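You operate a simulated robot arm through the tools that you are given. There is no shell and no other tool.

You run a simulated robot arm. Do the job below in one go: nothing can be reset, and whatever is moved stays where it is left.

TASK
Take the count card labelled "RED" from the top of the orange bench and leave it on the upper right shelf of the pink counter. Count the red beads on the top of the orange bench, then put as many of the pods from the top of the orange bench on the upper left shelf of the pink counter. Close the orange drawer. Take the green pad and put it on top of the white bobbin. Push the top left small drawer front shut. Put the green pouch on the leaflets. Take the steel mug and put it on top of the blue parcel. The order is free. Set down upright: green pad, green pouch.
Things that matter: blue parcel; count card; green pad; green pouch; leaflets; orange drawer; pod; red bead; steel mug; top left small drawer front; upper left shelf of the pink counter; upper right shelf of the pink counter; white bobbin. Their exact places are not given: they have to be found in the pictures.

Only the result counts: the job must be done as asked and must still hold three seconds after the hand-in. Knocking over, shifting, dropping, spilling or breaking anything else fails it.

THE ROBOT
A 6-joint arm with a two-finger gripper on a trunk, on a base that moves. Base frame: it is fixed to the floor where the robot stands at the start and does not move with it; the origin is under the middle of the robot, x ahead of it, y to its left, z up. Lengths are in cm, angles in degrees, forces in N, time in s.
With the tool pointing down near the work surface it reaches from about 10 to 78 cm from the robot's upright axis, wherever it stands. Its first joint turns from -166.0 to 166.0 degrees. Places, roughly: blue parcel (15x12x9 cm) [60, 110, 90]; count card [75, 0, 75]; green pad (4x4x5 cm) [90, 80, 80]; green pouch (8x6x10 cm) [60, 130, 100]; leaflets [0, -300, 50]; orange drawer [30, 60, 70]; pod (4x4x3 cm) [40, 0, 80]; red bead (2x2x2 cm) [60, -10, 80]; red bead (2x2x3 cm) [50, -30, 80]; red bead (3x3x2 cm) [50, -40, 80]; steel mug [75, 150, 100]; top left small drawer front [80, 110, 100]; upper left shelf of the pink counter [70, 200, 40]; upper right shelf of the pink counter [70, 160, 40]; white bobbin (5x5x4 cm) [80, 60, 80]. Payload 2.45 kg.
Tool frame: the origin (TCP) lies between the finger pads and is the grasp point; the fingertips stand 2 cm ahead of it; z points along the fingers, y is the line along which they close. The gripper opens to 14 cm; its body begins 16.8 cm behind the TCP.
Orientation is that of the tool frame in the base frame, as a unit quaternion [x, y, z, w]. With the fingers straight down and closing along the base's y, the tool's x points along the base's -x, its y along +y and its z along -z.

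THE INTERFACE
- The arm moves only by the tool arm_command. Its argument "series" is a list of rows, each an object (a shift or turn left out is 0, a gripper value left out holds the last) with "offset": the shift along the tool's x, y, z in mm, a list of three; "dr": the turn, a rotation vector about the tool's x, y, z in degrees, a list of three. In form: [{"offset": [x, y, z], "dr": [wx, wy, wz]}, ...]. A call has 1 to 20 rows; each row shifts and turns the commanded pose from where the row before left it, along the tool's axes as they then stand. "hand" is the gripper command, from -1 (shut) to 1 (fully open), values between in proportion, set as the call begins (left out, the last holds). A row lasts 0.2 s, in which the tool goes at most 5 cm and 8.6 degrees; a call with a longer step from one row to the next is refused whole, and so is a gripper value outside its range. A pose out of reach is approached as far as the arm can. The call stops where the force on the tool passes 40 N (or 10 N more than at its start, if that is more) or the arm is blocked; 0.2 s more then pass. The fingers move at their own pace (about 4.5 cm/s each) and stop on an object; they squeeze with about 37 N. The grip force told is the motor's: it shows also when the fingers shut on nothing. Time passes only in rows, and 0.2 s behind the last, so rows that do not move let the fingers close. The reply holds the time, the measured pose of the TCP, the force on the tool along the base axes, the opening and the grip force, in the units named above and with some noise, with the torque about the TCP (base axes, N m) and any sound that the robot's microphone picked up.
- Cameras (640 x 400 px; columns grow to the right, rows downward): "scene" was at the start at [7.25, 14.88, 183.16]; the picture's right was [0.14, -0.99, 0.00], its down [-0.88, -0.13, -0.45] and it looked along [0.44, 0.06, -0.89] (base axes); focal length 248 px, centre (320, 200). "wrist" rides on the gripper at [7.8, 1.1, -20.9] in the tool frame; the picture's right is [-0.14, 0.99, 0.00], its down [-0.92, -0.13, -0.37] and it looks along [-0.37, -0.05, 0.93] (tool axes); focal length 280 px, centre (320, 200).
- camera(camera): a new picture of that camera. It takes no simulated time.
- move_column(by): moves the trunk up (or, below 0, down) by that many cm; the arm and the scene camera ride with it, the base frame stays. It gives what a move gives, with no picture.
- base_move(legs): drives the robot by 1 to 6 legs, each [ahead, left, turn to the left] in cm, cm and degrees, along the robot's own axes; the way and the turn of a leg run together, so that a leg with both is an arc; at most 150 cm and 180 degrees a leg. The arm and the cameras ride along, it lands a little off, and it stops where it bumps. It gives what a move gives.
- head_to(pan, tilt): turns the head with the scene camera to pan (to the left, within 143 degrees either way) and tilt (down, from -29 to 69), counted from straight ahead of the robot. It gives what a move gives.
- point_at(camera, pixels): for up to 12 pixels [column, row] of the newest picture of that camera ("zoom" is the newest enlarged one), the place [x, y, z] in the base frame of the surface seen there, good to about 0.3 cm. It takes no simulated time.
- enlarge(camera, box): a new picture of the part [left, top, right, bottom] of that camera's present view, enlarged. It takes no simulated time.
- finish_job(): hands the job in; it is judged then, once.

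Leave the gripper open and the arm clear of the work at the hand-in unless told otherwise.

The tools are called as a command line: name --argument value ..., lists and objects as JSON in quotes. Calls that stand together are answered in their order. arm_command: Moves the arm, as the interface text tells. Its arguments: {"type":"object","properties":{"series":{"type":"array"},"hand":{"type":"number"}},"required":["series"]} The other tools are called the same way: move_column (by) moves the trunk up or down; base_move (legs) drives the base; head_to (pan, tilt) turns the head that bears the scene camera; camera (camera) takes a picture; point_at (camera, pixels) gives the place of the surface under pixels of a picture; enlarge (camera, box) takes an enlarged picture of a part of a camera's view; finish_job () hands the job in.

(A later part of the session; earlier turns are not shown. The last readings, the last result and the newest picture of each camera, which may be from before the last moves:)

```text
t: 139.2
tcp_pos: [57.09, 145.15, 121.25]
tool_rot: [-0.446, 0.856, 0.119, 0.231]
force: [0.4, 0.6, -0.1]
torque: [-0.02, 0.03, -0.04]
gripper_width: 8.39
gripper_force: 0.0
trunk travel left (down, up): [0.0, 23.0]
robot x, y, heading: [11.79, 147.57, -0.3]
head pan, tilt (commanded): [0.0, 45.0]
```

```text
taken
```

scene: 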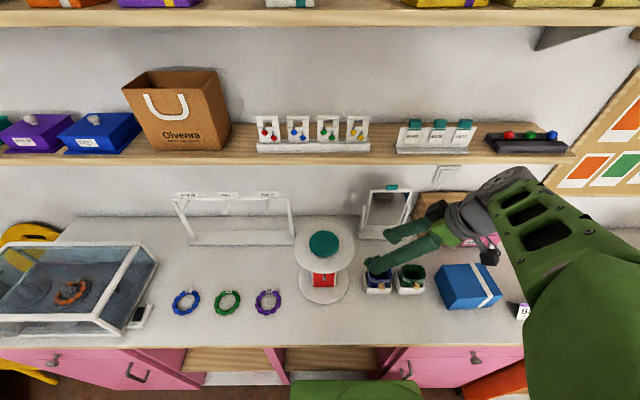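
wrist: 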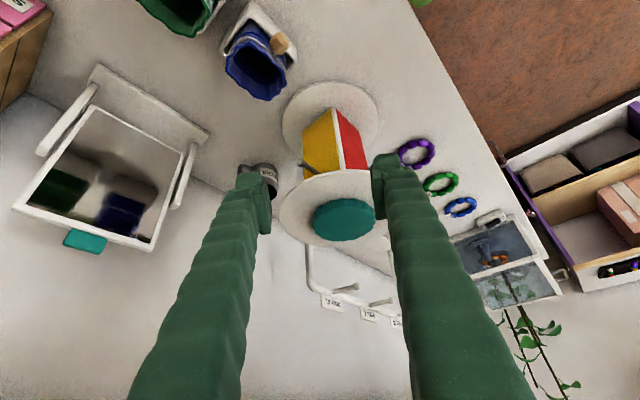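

Orientation is as planned. I move to (73,145,118), then down to (75,146,103) between mirror and carousel.

arm_command --series '[{"offset": [-15.4, -32.8, 18.3]}, {"offset": [-15.4, -32.8, 18.3]}, {"offset": [-15.4, -32.8, 18.3]}, {"offset": [-15.4, -32.8, 18.3]}, {"offset": [0, 0, 0]}]'

camera --camera "wrist"

camera --camera "scene"

```text
t: 140.4
tcp_pos: [72.87, 145.02, 117.75]
tool_rot: [-0.446, 0.857, 0.119, 0.231]
force: [0.3, 0.1, 0.2]
torque: [0.0, 0.0, -0.01]
gripper_width: 8.4
gripper_force: 0.1
trunk travel left (down, up): [0.0, 23.0]
robot x, y, heading: [11.86, 147.52, -0.1]
head pan, tilt (commanded): [0.0, 45.0]
```

```text
taken
```

wrist: 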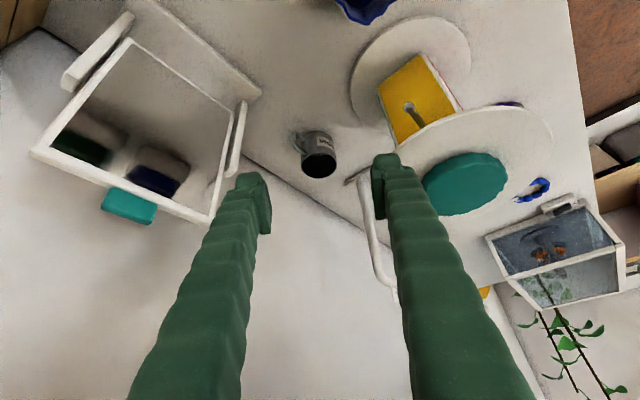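

```text
taken
```

scene: 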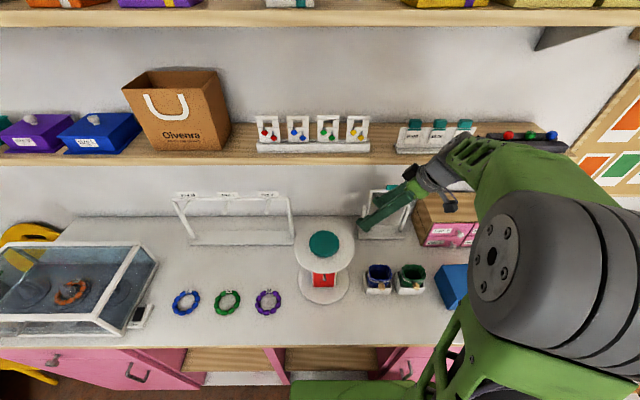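

The mug is seen between the fingers. I continue down to (75,146,103).

arm_command --series '[{"offset": [14.5, -2.7, 34.9]}, {"offset": [14.5, -2.7, 34.9]}, {"offset": [14.5, -2.7, 34.9]}, {"offset": [14.5, -2.7, 34.9]}, {"offset": [0, 0, 0]}]'

camera --camera "wrist"

camera --camera "scene"

```text
t: 141.6
tcp_pos: [74.94, 145.71, 102.8]
tool_rot: [-0.445, 0.857, 0.119, 0.231]
force: [0.1, 0.2, 0.1]
torque: [0.02, 0.03, 0.02]
gripper_width: 8.4
gripper_force: 0.1
trunk travel left (down, up): [0.0, 23.0]
robot x, y, heading: [12.14, 147.51, -0.3]
head pan, tilt (commanded): [0.0, 45.0]
```

```text
taken
```

wrist: 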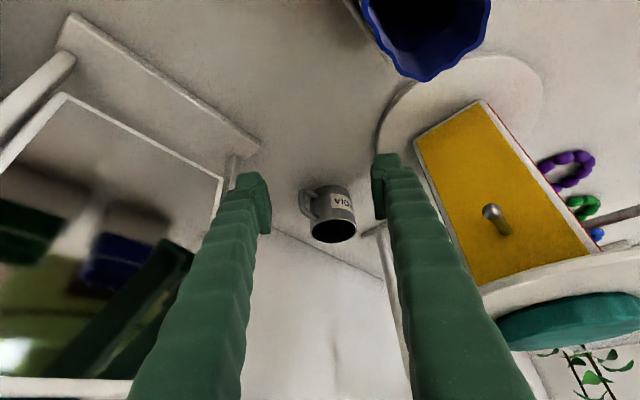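

```text
taken
```

scene: 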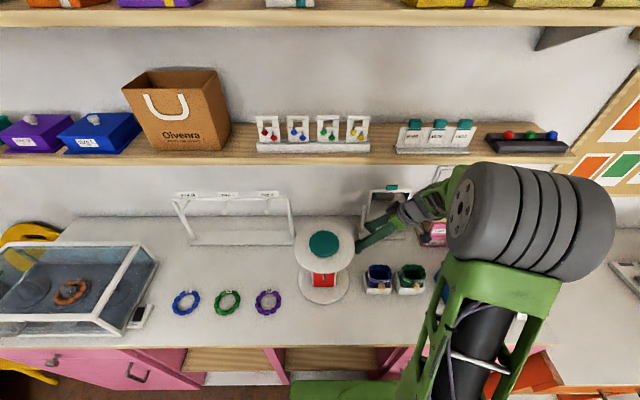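

enlarge --camera "wrist" --box '[270, 150, 390, 260]'

point_at --camera "wrist" --pixels '[[313, 232], [355, 225], [335, 243], [330, 217], [305, 205], [325, 190], [345, 190], [340, 205]]'

```text
3.64 times, centred on (330, 205) of wrist
```

zoom: 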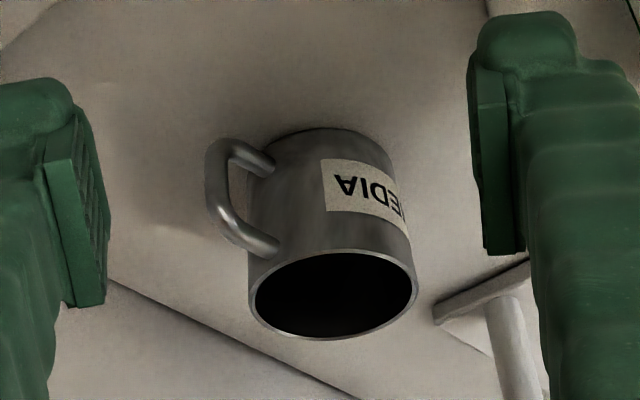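

```text
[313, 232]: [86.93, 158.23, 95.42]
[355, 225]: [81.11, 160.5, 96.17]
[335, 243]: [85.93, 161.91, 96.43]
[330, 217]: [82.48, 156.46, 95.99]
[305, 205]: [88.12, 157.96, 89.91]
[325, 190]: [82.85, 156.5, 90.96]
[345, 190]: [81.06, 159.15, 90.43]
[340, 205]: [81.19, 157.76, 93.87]
```

point_at --camera "zoom" --pixels '[[216, 190], [222, 215], [215, 165], [240, 150], [250, 238], [265, 162], [268, 245]]'

```text
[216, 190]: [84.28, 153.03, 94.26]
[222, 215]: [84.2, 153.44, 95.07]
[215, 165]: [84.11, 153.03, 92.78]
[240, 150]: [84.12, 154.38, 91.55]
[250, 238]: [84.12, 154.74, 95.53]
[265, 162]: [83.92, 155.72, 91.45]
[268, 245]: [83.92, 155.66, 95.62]
```

The handle points straight to −y, clear of the finger paths. I move to E and then over the mug.

arm_command --series '[{"offset": [-25.0, 2.3, 26.8]}, {"offset": [-25.0, 2.3, 26.8]}, {"offset": [-25.0, 2.3, 26.8]}, {"offset": [0, 0, 0]}]'

camera --camera "wrist"

camera --camera "scene"

```text
t: 142.6
tcp_pos: [80.52, 154.9, 99.55]
tool_rot: [-0.445, 0.857, 0.12, 0.231]
force: [-0.6, -0.2, -0.7]
torque: [0.0, -0.01, 0.03]
gripper_width: 8.4
gripper_force: 0.0
trunk travel left (down, up): [0.0, 23.0]
robot x, y, heading: [11.93, 147.64, -0.2]
head pan, tilt (commanded): [0.0, 45.0]
```

```text
taken
```

wrist: 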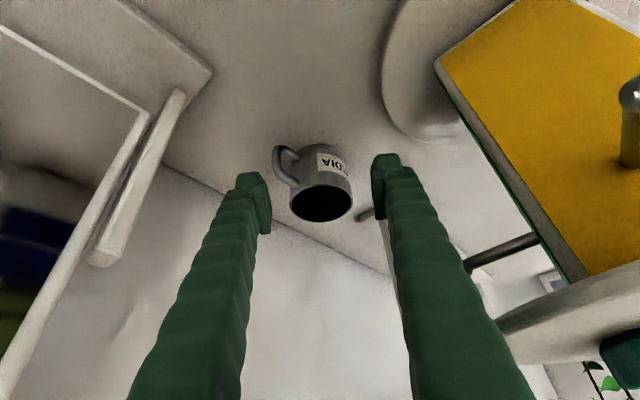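

```text
taken
```

scene: 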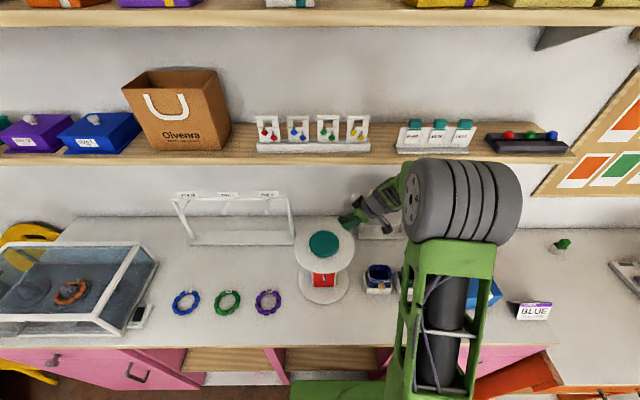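

I check a small rod seen near (365,214) beside the right finger.

enlarge --camera "wrist" --box '[340, 140, 560, 330]'

point_at --camera "wrist" --pixels '[[364, 215], [370, 212], [470, 262], [500, 252], [530, 242], [395, 250], [385, 260], [625, 95], [560, 300], [500, 325]]'

```text
2.11 times, centred on (450, 235) of wrist
```

zoom: 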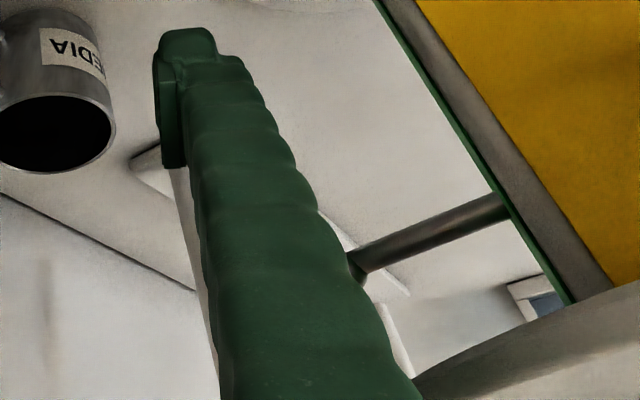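

```text
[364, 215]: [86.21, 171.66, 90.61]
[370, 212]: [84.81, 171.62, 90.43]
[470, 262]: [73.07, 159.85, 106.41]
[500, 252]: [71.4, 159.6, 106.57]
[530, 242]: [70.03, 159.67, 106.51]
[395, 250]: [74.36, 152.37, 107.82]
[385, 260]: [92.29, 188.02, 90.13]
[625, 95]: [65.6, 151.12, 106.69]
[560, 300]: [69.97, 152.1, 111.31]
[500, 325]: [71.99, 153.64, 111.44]
```

The peg at (70–74,159.7,106.5) is clear of the finger. I go over the mug and down around it.

arm_command --series '[{"offset": [-22.2, -1.9, 17.8]}, {"offset": [-22.2, -1.9, 17.8]}, {"offset": [0, 0, 0]}]'

camera --camera "wrist"

```text
t: 143.4
tcp_pos: [83.97, 159.3, 98.89]
tool_rot: [-0.445, 0.857, 0.119, 0.231]
force: [0.8, 0.8, 0.2]
torque: [0.0, 0.01, 0.0]
gripper_width: 8.38
gripper_force: 0.2
trunk travel left (down, up): [0.0, 23.0]
robot x, y, heading: [12.39, 147.93, -0.2]
head pan, tilt (commanded): [0.0, 45.0]
```

```text
taken
```

wrist: 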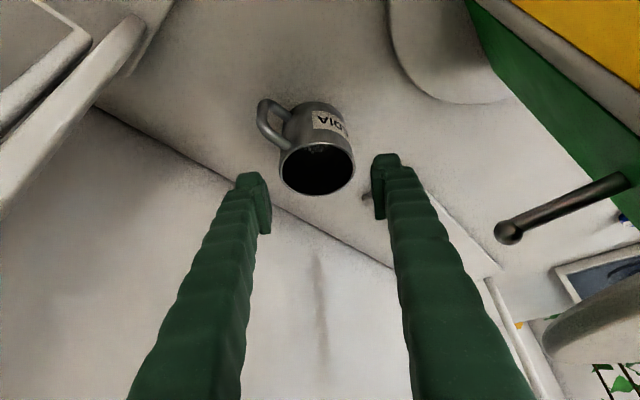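

arm_command --series '[{"offset": [9.5, 0, 16.5]}, {"offset": [9.5, 0, 16.5]}, {"offset": [0, 0, 0]}]'

camera --camera "wrist"

```text
t: 144.2
tcp_pos: [84.02, 159.13, 95.09]
tool_rot: [-0.445, 0.857, 0.119, 0.231]
force: [-0.6, -0.4, -0.4]
torque: [-0.02, 0.01, 0.0]
gripper_width: 8.41
gripper_force: 0.1
trunk travel left (down, up): [0.0, 23.0]
robot x, y, heading: [12.07, 147.75, -0.4]
head pan, tilt (commanded): [0.0, 45.0]
```

```text
taken
```

wrist: 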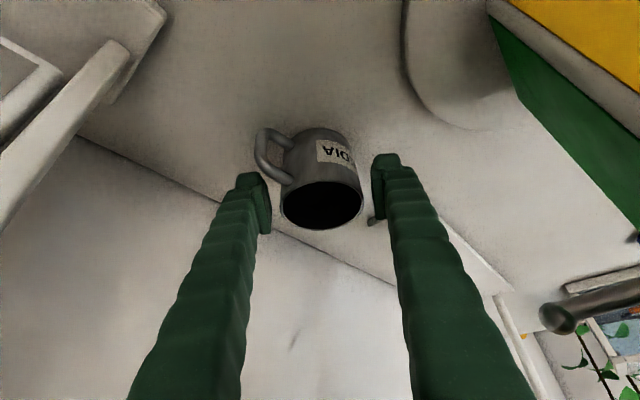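

The mug is between the fingers with the handle outside the pads. I close.

arm_command --series '[{"offset": [0, 0, 0]}, {"offset": [0, 0, 0]}, {"offset": [0, 0, 0]}, {"offset": [0, 0, 0]}, {"offset": [0, 0, 0]}]' --hand -1

enlarge --camera "wrist" --box '[220, 100, 420, 260]'

```text
t: 145.4
tcp_pos: [84.13, 159.2, 95.05]
tool_rot: [-0.446, 0.857, 0.119, 0.23]
force: [-0.3, 0.0, 1.1]
torque: [-0.01, -0.01, 0.0]
gripper_width: 6.49
gripper_force: 36.9
trunk travel left (down, up): [0.0, 23.0]
robot x, y, heading: [12.15, 147.55, -0.0]
head pan, tilt (commanded): [0.0, 45.0]
```

```text
2.50 times, centred on (320, 180) of wrist
```

zoom: 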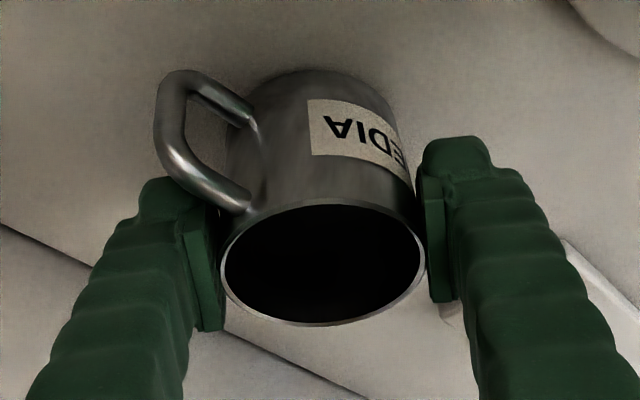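

Gripped at 6.5 cm. I lift and go back along the same path.

arm_command --series '[{"offset": [-9.5, 0, -16.5]}, {"offset": [-9.5, 0, -16.5]}, {"offset": [22.2, 1.9, -17.8]}, {"offset": [22.2, 1.9, -17.8]}, {"offset": [25.0, -2.3, -26.8]}, {"offset": [25.0, -2.3, -26.8]}, {"offset": [25.0, -2.3, -26.8]}, {"offset": [0, 0, 0]}]'

camera --camera "wrist"

```text
t: 147.2
tcp_pos: [74.89, 145.72, 103.04]
tool_rot: [-0.446, 0.857, 0.119, 0.231]
force: [-0.8, -0.5, -0.9]
torque: [0.02, -0.03, -0.02]
gripper_width: 6.49
gripper_force: 37.2
trunk travel left (down, up): [0.0, 23.0]
robot x, y, heading: [12.0, 147.84, -0.4]
head pan, tilt (commanded): [0.0, 45.0]
```

```text
taken
```

wrist: 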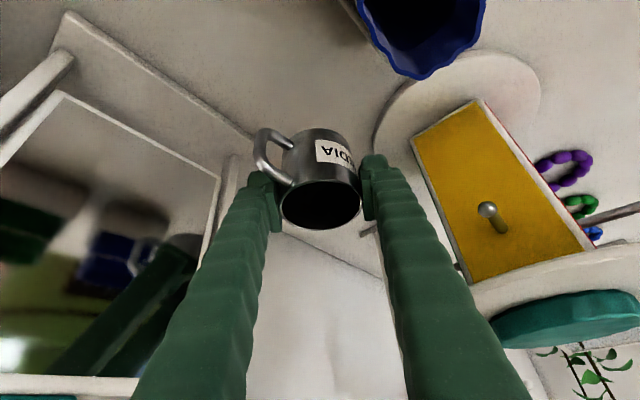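

Now up to z≈118 and back from the shelf.

arm_command --series '[{"offset": [-14.5, 2.7, -34.9]}, {"offset": [-14.5, 2.7, -34.9]}, {"offset": [-14.5, 2.7, -34.9]}, {"offset": [-14.5, 2.7, -34.9]}, {"offset": [18, 29, -13.5]}, {"offset": [18, 29, -13.5]}, {"offset": [18, 29, -13.5]}, {"offset": [18, 29, -13.5]}, {"offset": [0, 0, 0]}]'

base_move --legs '[[0, -32, 0]]'

camera --camera "wrist"

camera --camera "scene"

```text
t: 149.2
tcp_pos: [58.26, 144.25, 119.17]
tool_rot: [-0.445, 0.857, 0.118, 0.231]
force: [-0.3, 0.9, -1.1]
torque: [0.0, -0.01, -0.01]
gripper_width: 6.45
gripper_force: 36.8
trunk travel left (down, up): [0.0, 23.0]
robot x, y, heading: [11.96, 147.61, -0.4]
head pan, tilt (commanded): [0.0, 45.0]
```

```text
t: 152.6
tcp_pos: [58.15, 111.86, 119.16]
tool_rot: [-0.445, 0.857, 0.118, 0.231]
force: [0.4, 0.2, -0.8]
torque: [-0.02, -0.01, 0.05]
gripper_width: 6.45
gripper_force: 36.8
trunk travel left (down, up): [0.0, 23.0]
robot x, y, heading: [11.65, 115.0, -0.2]
head pan, tilt (commanded): [0.0, 45.0]
```

```text
taken
```

wrist: 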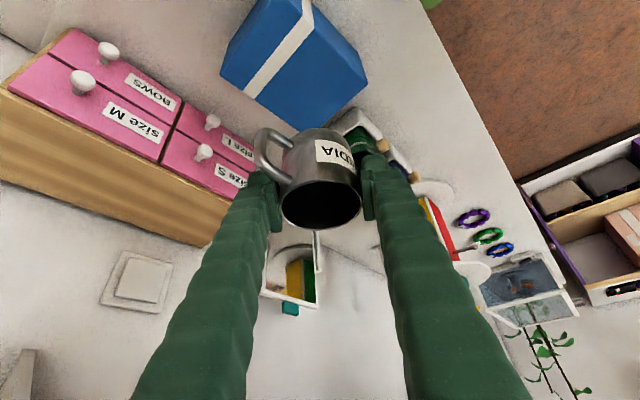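

```text
taken
```

scene: 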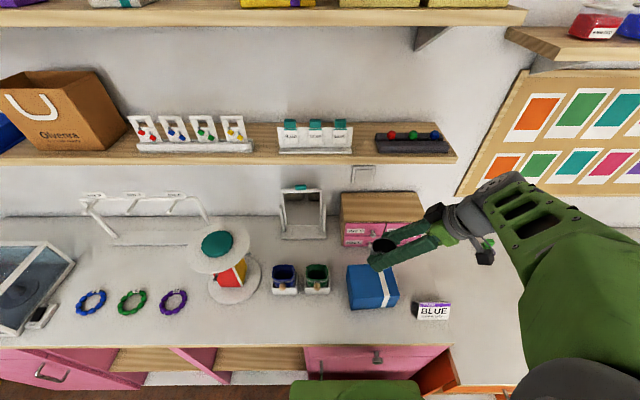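

I measure the parcel's top in the scene view.

enlarge --camera "scene" --box '[330, 220, 440, 320]'

point_at --camera "zoom" --pixels '[[110, 195], [265, 175], [285, 300], [130, 320], [180, 240], [250, 240], [120, 290], [270, 200], [200, 190], [200, 300]]'

```text
4.00 times, centred on (385, 270) of scene
```

zoom: 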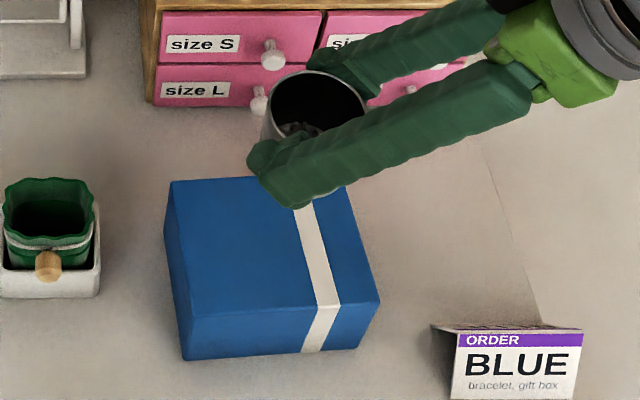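

```text
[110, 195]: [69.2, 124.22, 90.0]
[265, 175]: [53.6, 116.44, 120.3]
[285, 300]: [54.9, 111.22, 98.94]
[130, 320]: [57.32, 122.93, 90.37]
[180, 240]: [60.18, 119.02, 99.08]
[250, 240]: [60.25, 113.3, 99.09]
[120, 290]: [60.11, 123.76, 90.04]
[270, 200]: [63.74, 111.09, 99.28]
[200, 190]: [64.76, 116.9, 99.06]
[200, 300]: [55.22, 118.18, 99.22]
```

point_at --camera "zoom" --pixels '[[174, 188], [340, 190], [371, 299], [196, 327], [310, 215], [330, 300], [270, 250]]'

```text
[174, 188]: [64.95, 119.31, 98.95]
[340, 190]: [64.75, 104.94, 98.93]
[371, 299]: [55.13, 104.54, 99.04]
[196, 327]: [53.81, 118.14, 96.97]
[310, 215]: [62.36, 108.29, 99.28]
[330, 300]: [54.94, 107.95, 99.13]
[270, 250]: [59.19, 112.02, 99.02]
```

Parcel top centre ≈ (59.6,111.8), z≈99.05. I bring the mug over (59.8,113.2), beside the ribbon, and lower to just above.

arm_command --series '[{"offset": [16, -1.9, 41.4]}, {"offset": [16, -1.9, 41.4]}, {"offset": [16, -1.9, 41.4]}, {"offset": [0, 0, 0]}]'

enlarge --camera "scene" --box '[330, 220, 440, 320]'

camera --camera "wrist"

```text
t: 153.6
tcp_pos: [59.6, 113.02, 105.94]
tool_rot: [-0.446, 0.857, 0.119, 0.23]
force: [0.5, 0.5, -1.0]
torque: [0.01, 0.03, 0.03]
gripper_width: 6.48
gripper_force: 37.0
trunk travel left (down, up): [0.0, 23.0]
robot x, y, heading: [11.88, 115.49, -0.3]
head pan, tilt (commanded): [0.0, 45.0]
```

```text
4.00 times, centred on (385, 270) of scene
```

zoom: 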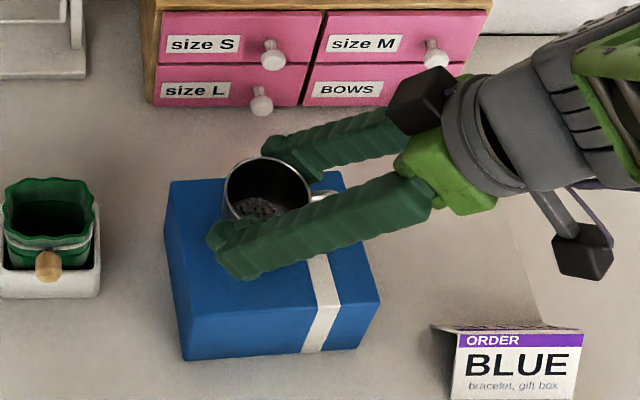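

```text
taken
```

wrist: 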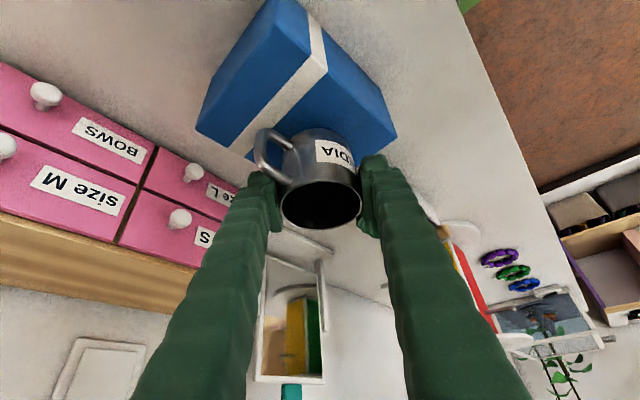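

The mug (with something grey inside) hangs level above the parcel. I lower slowly.

arm_command --series '[{"offset": [4, 0, 6.9]}, {"offset": [4, 0, 6.9]}, {"offset": [0, 0, 0]}]'

arm_command --series '[{"offset": [0.5, 0, 0.87]}, {"offset": [0.5, 0, 0.87]}, {"offset": [0, 0, 0]}]'

```text
t: 154.4
tcp_pos: [59.69, 113.17, 104.55]
tool_rot: [-0.446, 0.857, 0.12, 0.23]
force: [0.3, -0.1, -1.4]
torque: [-0.01, -0.02, 0.02]
gripper_width: 6.47
gripper_force: 37.2
trunk travel left (down, up): [0.0, 23.0]
robot x, y, heading: [11.86, 115.65, -0.2]
head pan, tilt (commanded): [0.0, 45.0]
```

```text
t: 155.2
tcp_pos: [59.78, 113.19, 104.2]
tool_rot: [-0.446, 0.856, 0.119, 0.231]
force: [-0.4, 0.7, -0.3]
torque: [0.01, -0.01, 0.03]
gripper_width: 6.48
gripper_force: 36.7
trunk travel left (down, up): [0.0, 23.0]
robot x, y, heading: [11.47, 115.28, -0.6]
head pan, tilt (commanded): [0.0, 45.0]
```

arm_command --series '[{"offset": [0.5, 0, 0.87]}, {"offset": [0.5, 0, 0.87]}, {"offset": [0, 0, 0]}]'

```text
t: 156.0
tcp_pos: [59.71, 113.17, 104.07]
tool_rot: [-0.445, 0.857, 0.118, 0.232]
force: [-0.8, -2.3, 15.1]
torque: [-0.17, 0.06, -0.01]
gripper_width: 6.48
gripper_force: 37.1
trunk travel left (down, up): [0.0, 23.0]
robot x, y, heading: [11.48, 115.45, 0.1]
head pan, tilt (commanded): [0.0, 45.0]
```

Contact (15 N). I ease off 1 mm and open to 8.4 cm.

arm_command --series '[{"offset": [-0.4, 0, -0.7]}, {"offset": [0, 0, 0]}]'

arm_command --series '[{"offset": [0, 0, 0]}, {"offset": [0, 0, 0]}, {"offset": [0, 0, 0]}]' --hand 0.2

enlarge --camera "scene" --box '[330, 220, 440, 320]'

camera --camera "wrist"

```text
t: 156.6
tcp_pos: [59.72, 113.22, 104.1]
tool_rot: [-0.446, 0.857, 0.119, 0.231]
force: [2.8, -1.6, 8.4]
torque: [-0.12, -0.22, 0.01]
gripper_width: 6.47
gripper_force: 36.8
trunk travel left (down, up): [0.0, 23.0]
robot x, y, heading: [11.65, 115.53, -0.2]
head pan, tilt (commanded): [0.0, 45.0]
```

```text
t: 157.4
tcp_pos: [59.87, 113.23, 104.05]
tool_rot: [-0.447, 0.856, 0.12, 0.231]
force: [-0.4, 0.3, 0.2]
torque: [0.03, 0.01, -0.04]
gripper_width: 8.4
gripper_force: 0.1
trunk travel left (down, up): [0.0, 23.0]
robot x, y, heading: [12.06, 115.27, -0.4]
head pan, tilt (commanded): [0.0, 45.0]
```

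```text
4.00 times, centred on (385, 270) of scene
```

zoom: 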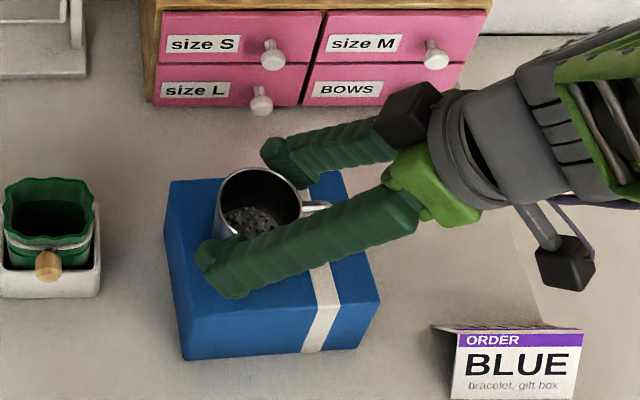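

```text
taken
```

wrist: 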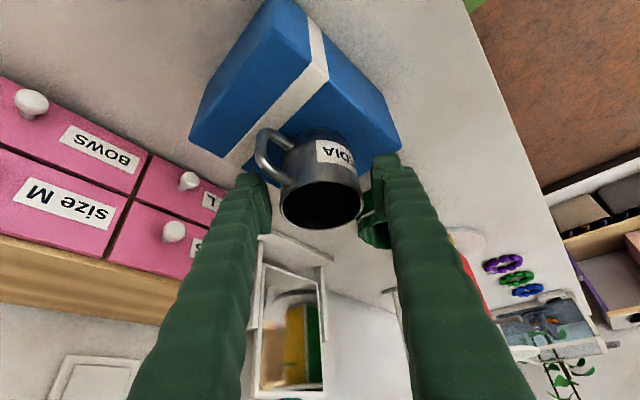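

The mug stands on the parcel. I retreat along the tool axis, then turn the tool back to vertical with yaw 0.

arm_command --series '[{"offset": [0, 0, -30]}, {"offset": [0, 0, -45]}, {"offset": [0, 0, -45]}, {"offset": [0, 0, -45]}, {"dr": [0, 7.5, 0]}, {"dr": [0, 7.5, 0]}, {"dr": [0, 7.5, 0]}, {"dr": [0, 7.5, 0]}, {"dr": [0, 0, 7.86]}, {"dr": [0, 0, 7.86]}, {"dr": [0, 0, 7.86]}, {"dr": [0, 0, 7.86]}, {"dr": [0, 0, 7.86]}, {"dr": [0, 0, 7.86]}, {"dr": [0, 0, 7.86]}, {"offset": [0, 0, 0]}]'

camera --camera "scene"

camera --camera "wrist"

```text
t: 160.8
tcp_pos: [55.01, 106.55, 118.58]
tool_rot: [0.002, 1.0, 0.0, 0.001]
force: [-1.1, 0.3, -0.1]
torque: [0.0, 0.01, 0.02]
gripper_width: 8.41
gripper_force: 0.0
trunk travel left (down, up): [0.0, 23.0]
robot x, y, heading: [11.88, 115.46, -0.4]
head pan, tilt (commanded): [0.0, 45.0]
```

```text
taken
```

scene: 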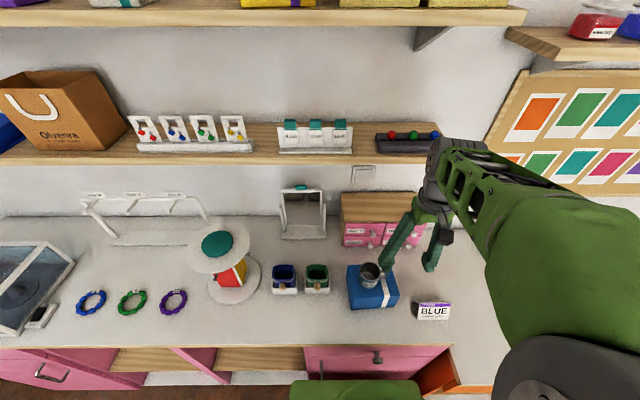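

```text
taken
```

wrist: 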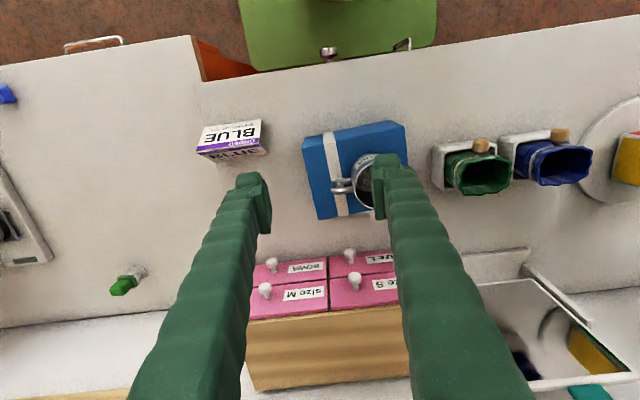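

Next the green pouch. I look at it closely.

enlarge --camera "wrist" --box '[410, 100, 620, 240]'

enlarge --camera "scene" --box '[260, 240, 350, 310]'

point_at --camera "zoom" --pixels '[[330, 180], [470, 180], [400, 170], [400, 240], [340, 130], [460, 130], [400, 290], [330, 290], [470, 290], [400, 330], [320, 350], [490, 340]]'

```text
2.86 times, centred on (515, 170) of wrist
```

zoom: 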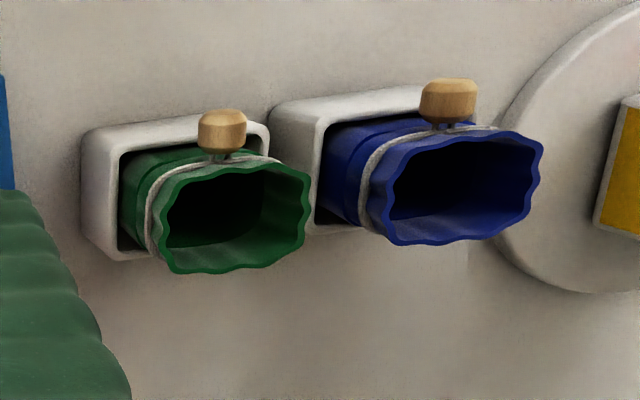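

```text
5.71 times, centred on (305, 275) of scene
```

zoom: 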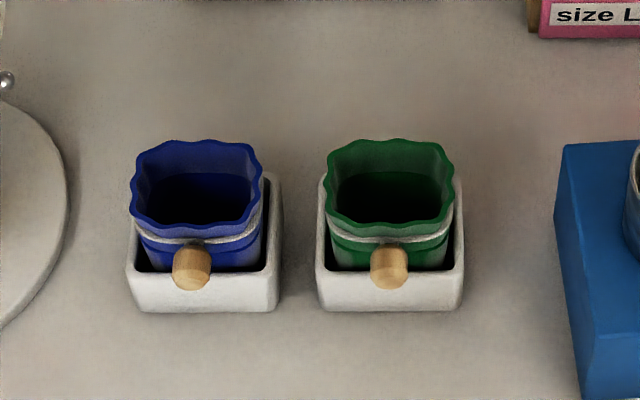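

```text
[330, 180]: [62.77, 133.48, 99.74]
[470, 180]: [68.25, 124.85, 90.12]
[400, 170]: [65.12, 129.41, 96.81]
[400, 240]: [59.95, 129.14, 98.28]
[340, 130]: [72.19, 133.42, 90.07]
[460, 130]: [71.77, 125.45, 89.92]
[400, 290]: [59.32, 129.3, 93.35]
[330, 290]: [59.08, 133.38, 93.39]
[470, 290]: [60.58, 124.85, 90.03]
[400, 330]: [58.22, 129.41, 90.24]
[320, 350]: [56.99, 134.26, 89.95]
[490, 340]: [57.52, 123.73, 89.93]
```

point_at --camera "zoom" --pixels '[[328, 182], [450, 180], [390, 142], [390, 231], [345, 148], [435, 146], [345, 222], [436, 228], [322, 200], [459, 200], [390, 262], [385, 246]]'

```text
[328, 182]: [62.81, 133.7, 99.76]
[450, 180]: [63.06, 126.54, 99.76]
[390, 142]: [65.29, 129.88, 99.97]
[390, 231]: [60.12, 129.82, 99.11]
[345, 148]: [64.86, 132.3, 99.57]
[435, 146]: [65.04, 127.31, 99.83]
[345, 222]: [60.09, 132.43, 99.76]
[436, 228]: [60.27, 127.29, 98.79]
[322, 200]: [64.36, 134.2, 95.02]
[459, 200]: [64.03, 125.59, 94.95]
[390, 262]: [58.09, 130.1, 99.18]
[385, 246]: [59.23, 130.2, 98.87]
```

point_at --camera "zoom" --pixels '[[262, 185], [256, 160], [263, 172], [280, 200], [132, 185], [283, 240]]'

```text
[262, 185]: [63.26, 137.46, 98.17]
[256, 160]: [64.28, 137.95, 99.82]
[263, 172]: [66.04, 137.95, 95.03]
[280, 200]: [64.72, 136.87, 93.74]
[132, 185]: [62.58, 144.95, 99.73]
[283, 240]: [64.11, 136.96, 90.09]
```

Pouch rim: centre ≈ (62.7,130.1), z 99.8; neighbour blue rim starts at y=137.5. I open to 8.55 cm and move above.

arm_command --series '[{"offset": [-12.8, 39.3, 6]}, {"offset": [-12.8, 39.3, 6]}, {"offset": [-12.8, 39.3, 6]}, {"offset": [-12.8, 39.3, 6]}, {"offset": [-12.8, 39.3, 6]}, {"offset": [-12.8, 39.3, 6]}, {"offset": [0, 0, 35]}, {"offset": [0, 0, 0]}]' --hand 0.22

camera --camera "wrist"

```text
t: 162.6
tcp_pos: [62.44, 130.25, 111.19]
tool_rot: [0.001, 1.0, 0.001, 0.001]
force: [-1.2, 0.2, 0.5]
torque: [0.01, 0.0, -0.02]
gripper_width: 8.54
gripper_force: 0.0
trunk travel left (down, up): [0.0, 23.0]
robot x, y, heading: [12.08, 114.98, -0.2]
head pan, tilt (commanded): [0.0, 45.0]
```

```text
taken
```

wrist: 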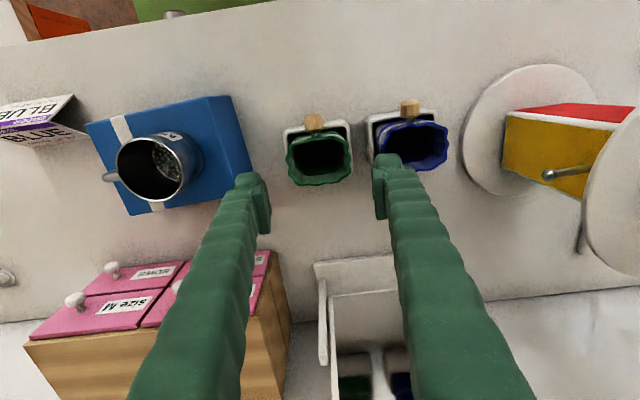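

enlarge --camera "wrist" --box '[260, 90, 460, 220]'

point_at --camera "wrist" --pixels '[[288, 160], [352, 156], [318, 184], [318, 136], [285, 135], [386, 165], [292, 178], [346, 178], [382, 150], [355, 125], [375, 165], [318, 122]]'

```text
3.08 times, centred on (360, 155) of wrist
```

zoom: 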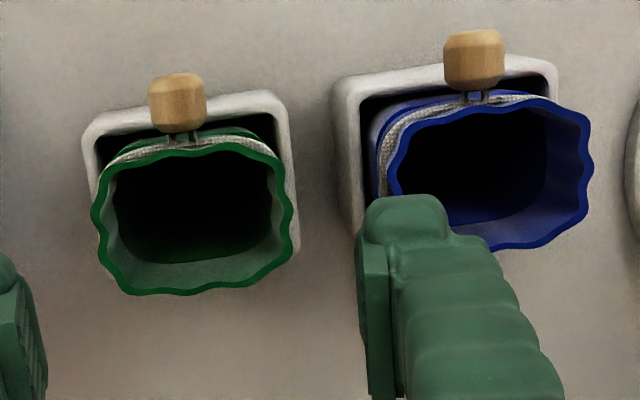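

```text
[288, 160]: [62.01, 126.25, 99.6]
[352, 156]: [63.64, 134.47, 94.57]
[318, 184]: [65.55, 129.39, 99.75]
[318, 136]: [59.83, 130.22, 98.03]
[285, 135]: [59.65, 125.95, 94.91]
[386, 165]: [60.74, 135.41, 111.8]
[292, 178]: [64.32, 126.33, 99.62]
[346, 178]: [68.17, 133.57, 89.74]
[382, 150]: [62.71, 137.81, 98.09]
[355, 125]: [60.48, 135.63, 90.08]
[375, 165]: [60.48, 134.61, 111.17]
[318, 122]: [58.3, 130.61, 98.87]
```

Finger clearance to the blue rim is about 0.7 cm. I lower to z≈97.6 with small centring.

arm_command --series '[{"offset": [-2, -2, 0]}, {"offset": [0, 0, 34]}, {"offset": [0, 0, 34]}, {"offset": [0, 0, 34]}, {"offset": [0, 0, 34]}, {"offset": [0, 0, 0]}]'

camera --camera "wrist"

```text
t: 164.0
tcp_pos: [62.78, 129.91, 97.65]
tool_rot: [0.002, 1.0, 0.0, 0.001]
force: [-0.4, -0.2, 0.4]
torque: [0.0, -0.02, -0.03]
gripper_width: 8.53
gripper_force: 0.0
trunk travel left (down, up): [0.0, 23.0]
robot x, y, heading: [11.7, 115.27, -0.4]
head pan, tilt (commanded): [0.0, 45.0]
```

```text
taken
```

wrist: 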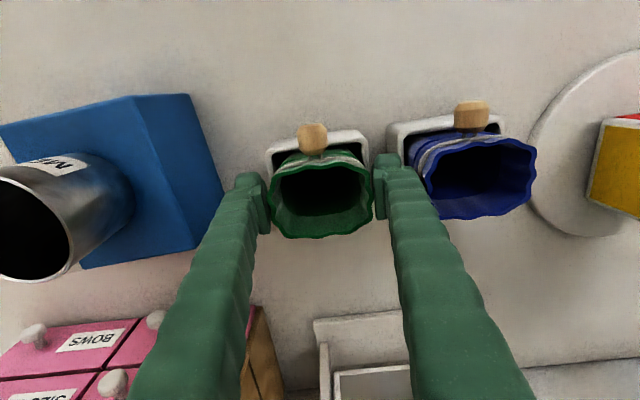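

Well placed on both sides of the pouch. I close.

arm_command --series '[{"offset": [0, 0, 0]}, {"offset": [0, 0, 0]}, {"offset": [0, 0, 0]}, {"offset": [0, 0, 0]}, {"offset": [0, 0, 0]}]' --hand -1

camera --camera "wrist"

```text
t: 165.2
tcp_pos: [62.77, 129.89, 97.62]
tool_rot: [0.001, 1.0, 0.0, 0.002]
force: [0.6, -0.2, 0.3]
torque: [0.01, 0.0, -0.04]
gripper_width: 7.37
gripper_force: 37.2
trunk travel left (down, up): [0.0, 23.0]
robot x, y, heading: [12.26, 115.18, -0.6]
head pan, tilt (commanded): [0.0, 45.0]
```

```text
taken
```

wrist: 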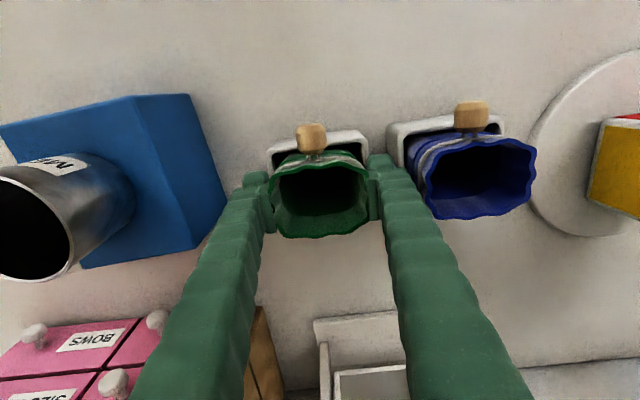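

Gripped at 7.4 cm. I lift 6 cm and check that the holder stays.

arm_command --series '[{"offset": [0, 0, -15]}, {"offset": [0, 0, -20]}, {"offset": [0, 0, -25]}, {"offset": [0, 0, 0]}]'

enlarge --camera "scene" --box '[240, 210, 400, 320]'

```text
t: 166.2
tcp_pos: [63.15, 129.97, 103.73]
tool_rot: [0.001, 1.0, 0.0, 0.0]
force: [-0.2, -0.7, -0.8]
torque: [0.05, 0.0, 0.0]
gripper_width: 7.35
gripper_force: 37.0
trunk travel left (down, up): [0.0, 23.0]
robot x, y, heading: [12.52, 115.17, -0.3]
head pan, tilt (commanded): [0.0, 45.0]
```

```text
3.64 times, centred on (320, 265) of scene
```

zoom: 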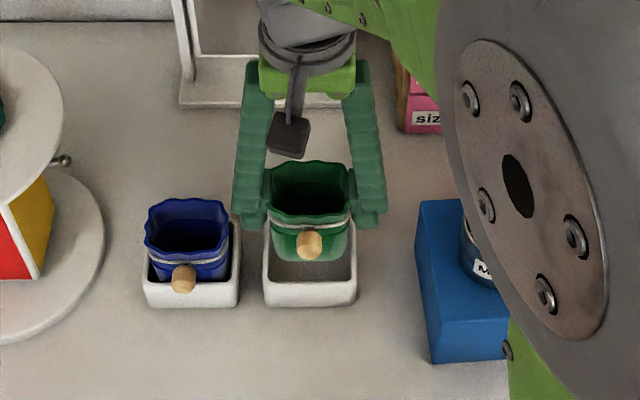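

The holder stays. I raise the pouch high, pull in, and look along the route to the right (toward y = −300).

arm_command --series '[{"offset": [0, 0, -45]}, {"offset": [0, 0, -45]}, {"offset": [0, 0, -45]}, {"offset": [30, -20, -20]}, {"offset": [30, -20, -20]}, {"offset": [30, -30, 0]}, {"offset": [0, 0, 0]}]'

head_to --pan -80 --tilt 35

camera --camera "scene"

```text
t: 167.8
tcp_pos: [54.04, 123.08, 121.48]
tool_rot: [0.001, 1.0, 0.0, 0.001]
force: [0.4, -0.3, -0.6]
torque: [0.03, 0.0, 0.01]
gripper_width: 7.36
gripper_force: 37.3
trunk travel left (down, up): [0.0, 23.0]
robot x, y, heading: [11.99, 115.24, -0.1]
head pan, tilt (commanded): [0.0, 45.0]
```

```text
t: 169.4
tcp_pos: [54.13, 123.04, 121.42]
tool_rot: [0.001, 1.0, 0.001, 0.001]
force: [0.0, 0.3, -0.1]
torque: [-0.02, 0.02, 0.03]
gripper_width: 7.34
gripper_force: 37.2
trunk travel left (down, up): [0.0, 23.0]
robot x, y, heading: [11.69, 115.69, -0.3]
head pan, tilt (commanded): [-80.0, 35.0]
```

```text
taken
```

scene: 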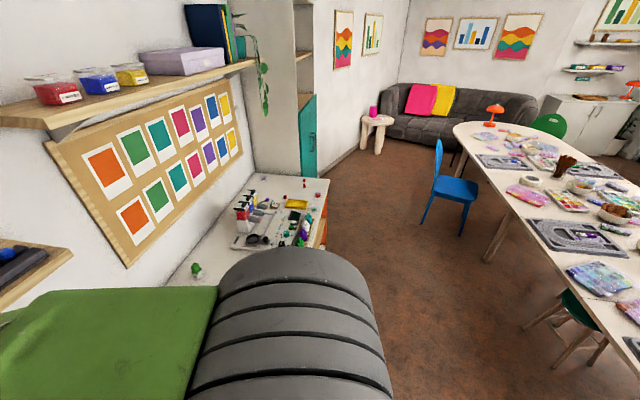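

enlarge --camera "scene" --box '[330, 70, 520, 200]'

point_at --camera "scene" --pixels '[[375, 118], [380, 148], [430, 120], [450, 190], [440, 150], [425, 225], [475, 210], [460, 130], [495, 115], [330, 180], [400, 160], [480, 250]]'

```text
3.08 times, centred on (425, 135) of scene
```

zoom: 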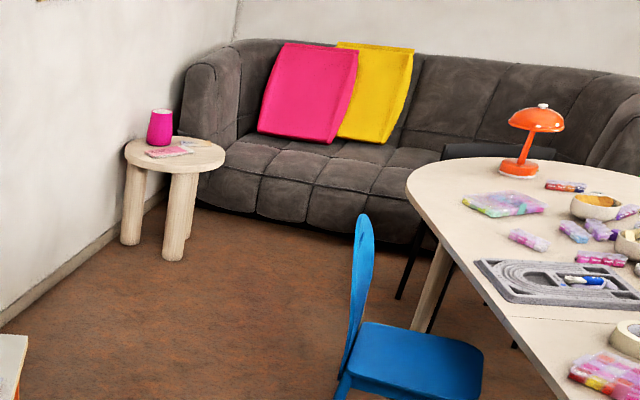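

```text
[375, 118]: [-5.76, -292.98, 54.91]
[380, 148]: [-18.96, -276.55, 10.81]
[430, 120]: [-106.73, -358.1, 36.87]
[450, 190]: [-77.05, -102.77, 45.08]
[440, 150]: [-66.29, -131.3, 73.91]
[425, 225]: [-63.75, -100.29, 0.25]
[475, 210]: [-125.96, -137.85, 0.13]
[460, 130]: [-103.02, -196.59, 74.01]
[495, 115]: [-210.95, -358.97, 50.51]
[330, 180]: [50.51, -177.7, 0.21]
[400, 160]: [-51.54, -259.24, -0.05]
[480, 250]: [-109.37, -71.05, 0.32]
```

The leaflets lie on the small round side table near (−5,−290), z≈50. The lane x≈−2 is clear (blue chair at x≤−63). I back up, turn right 90° and drive forward.

base_move --legs '[[-14, 0, 0], [0, 0, -90]]'

head_to --pan 0 --tilt 35

camera --camera "scene"

```text
t: 174.5
tcp_pos: [4.9, 72.92, 121.45]
tool_rot: [0.713, 0.701, -0.001, 0.0]
force: [-0.2, 0.3, -0.1]
torque: [0.03, 0.03, 0.02]
gripper_width: 7.31
gripper_force: 37.4
trunk travel left (down, up): [0.0, 23.0]
robot x, y, heading: [-2.26, 115.36, -90.9]
head pan, tilt (commanded): [-80.0, 35.0]
```

```text
t: 176.1
tcp_pos: [4.82, 72.97, 121.37]
tool_rot: [0.713, 0.701, -0.002, 0.001]
force: [0.1, -0.4, 0.2]
torque: [-0.01, -0.03, -0.01]
gripper_width: 7.33
gripper_force: 37.6
trunk travel left (down, up): [0.0, 23.0]
robot x, y, heading: [-2.23, 115.55, -91.2]
head pan, tilt (commanded): [0.0, 35.0]
```

```text
taken
```

scene: 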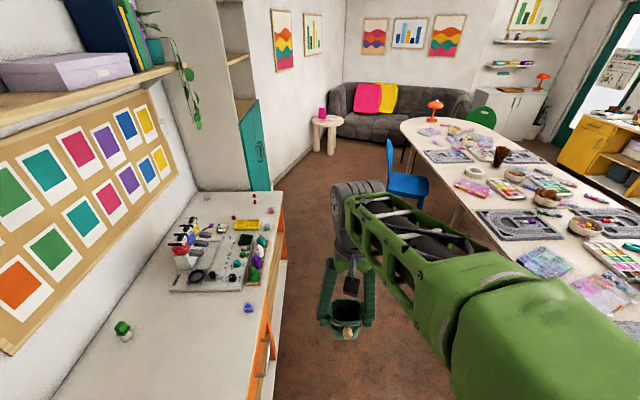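

The way is free. I drive forward 150 + 110 cm.

base_move --legs '[[150, 0, 1.0], [110, 0, 0]]'

camera --camera "scene"

camera --camera "wrist"

```text
t: 188.7
tcp_pos: [3.77, -185.65, 121.27]
tool_rot: [0.703, 0.711, -0.001, 0.001]
force: [0.1, 0.2, -1.1]
torque: [0.04, -0.01, 0.01]
gripper_width: 7.29
gripper_force: 37.1
trunk travel left (down, up): [0.0, 23.0]
robot x, y, heading: [-4.36, -143.49, -90.0]
head pan, tilt (commanded): [0.0, 35.0]
```

```text
taken
```

scene: 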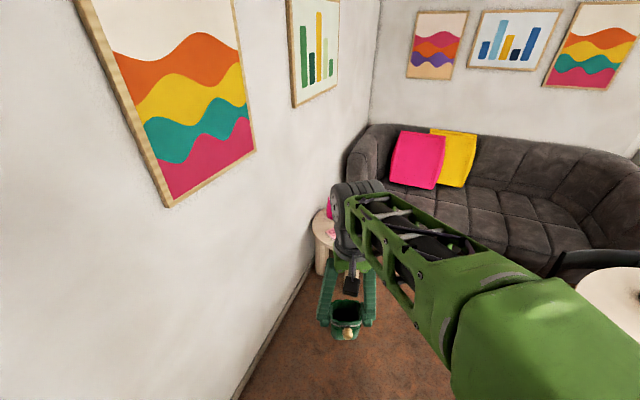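

```text
taken
```

wrist: 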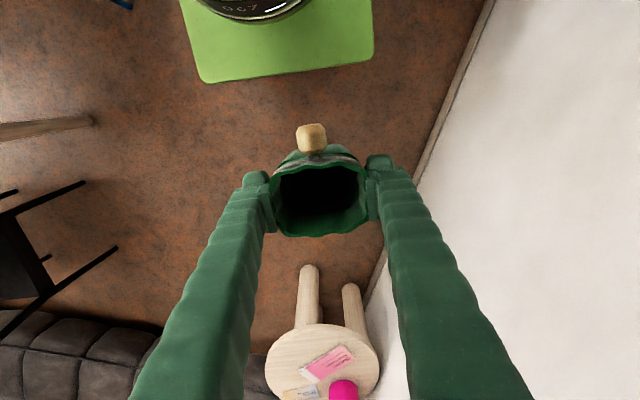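

I see the side table with leaflets at (330,362) and (300,392), and the pink cup at (345,390) in the wrist view. I measure.

enlarge --camera "wrist" --box '[240, 300, 400, 400]'

point_at --camera "wrist" --pixels '[[330, 362], [305, 375], [355, 350], [345, 345], [312, 368], [300, 393], [270, 370], [320, 325], [375, 365], [345, 390], [380, 300], [385, 340]]'

```text
4.00 times, centred on (320, 350) of wrist
```

zoom: 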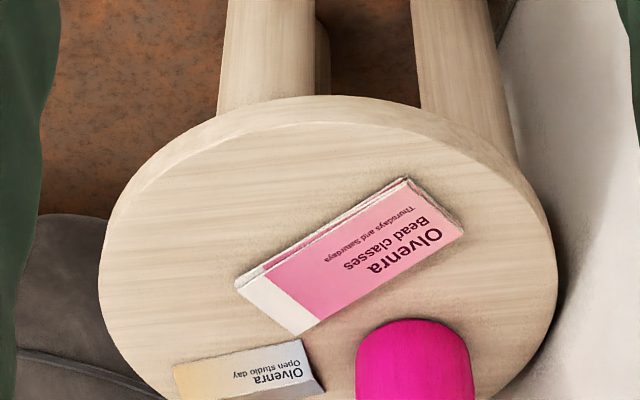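

```text
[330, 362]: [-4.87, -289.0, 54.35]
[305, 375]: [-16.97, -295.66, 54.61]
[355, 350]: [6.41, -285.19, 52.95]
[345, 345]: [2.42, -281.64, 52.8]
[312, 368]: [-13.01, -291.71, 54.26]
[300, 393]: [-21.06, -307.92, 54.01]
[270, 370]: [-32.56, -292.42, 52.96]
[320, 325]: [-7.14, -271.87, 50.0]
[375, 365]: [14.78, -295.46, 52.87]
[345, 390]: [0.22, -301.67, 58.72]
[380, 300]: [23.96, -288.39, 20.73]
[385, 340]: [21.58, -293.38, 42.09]
```

point_at --camera "wrist" --pixels '[[480, 15], [455, 70], [430, 140], [405, 200], [380, 260], [370, 290], [560, 200], [480, 300]]'

point_at --camera "scene" --pixels '[[260, 360], [285, 310], [310, 260], [200, 330], [330, 235], [420, 320]]'

```text
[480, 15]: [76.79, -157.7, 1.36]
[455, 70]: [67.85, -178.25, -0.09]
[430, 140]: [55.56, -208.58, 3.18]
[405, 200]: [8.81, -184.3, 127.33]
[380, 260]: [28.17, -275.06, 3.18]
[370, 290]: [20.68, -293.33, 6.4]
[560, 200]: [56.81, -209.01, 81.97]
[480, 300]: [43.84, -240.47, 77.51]
```

```text
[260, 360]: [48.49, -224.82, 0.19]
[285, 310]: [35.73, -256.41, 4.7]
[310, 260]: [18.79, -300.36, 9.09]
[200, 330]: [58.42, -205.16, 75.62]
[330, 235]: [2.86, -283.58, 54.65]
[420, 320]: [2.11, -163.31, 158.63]
```

The wall is slanted but far enough. I drive 74 cm ahead.

base_move --legs '[[74, -1, 0]]'

camera --camera "wrist"

camera --camera "scene"

```text
t: 192.6
tcp_pos: [1.88, -258.45, 121.24]
tool_rot: [0.709, 0.705, -0.001, 0.001]
force: [-0.6, -1.4, 0.4]
torque: [0.03, -0.01, 0.0]
gripper_width: 7.27
gripper_force: 37.4
trunk travel left (down, up): [0.0, 23.0]
robot x, y, heading: [-5.3, -216.12, -90.6]
head pan, tilt (commanded): [0.0, 35.0]
```

```text
taken
```

wrist: 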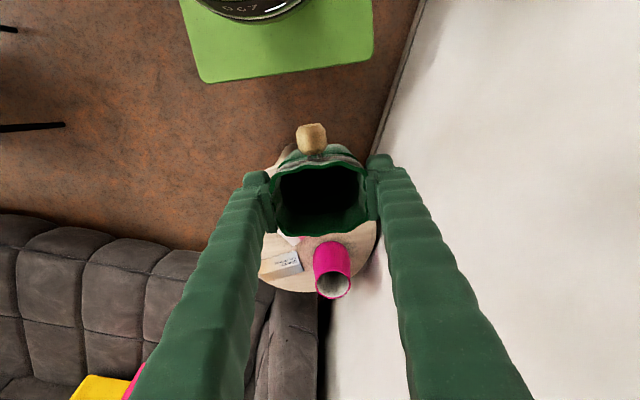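

```text
taken
```

scene: 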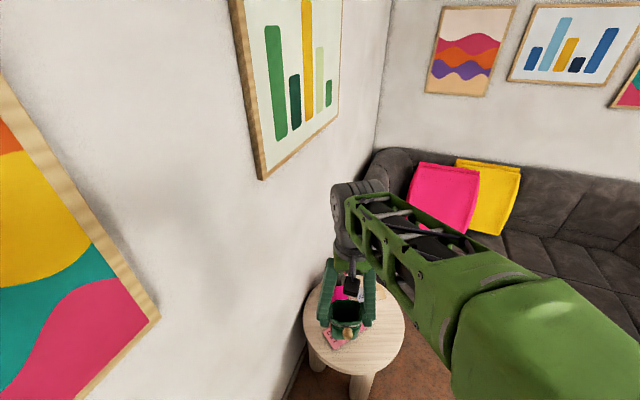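

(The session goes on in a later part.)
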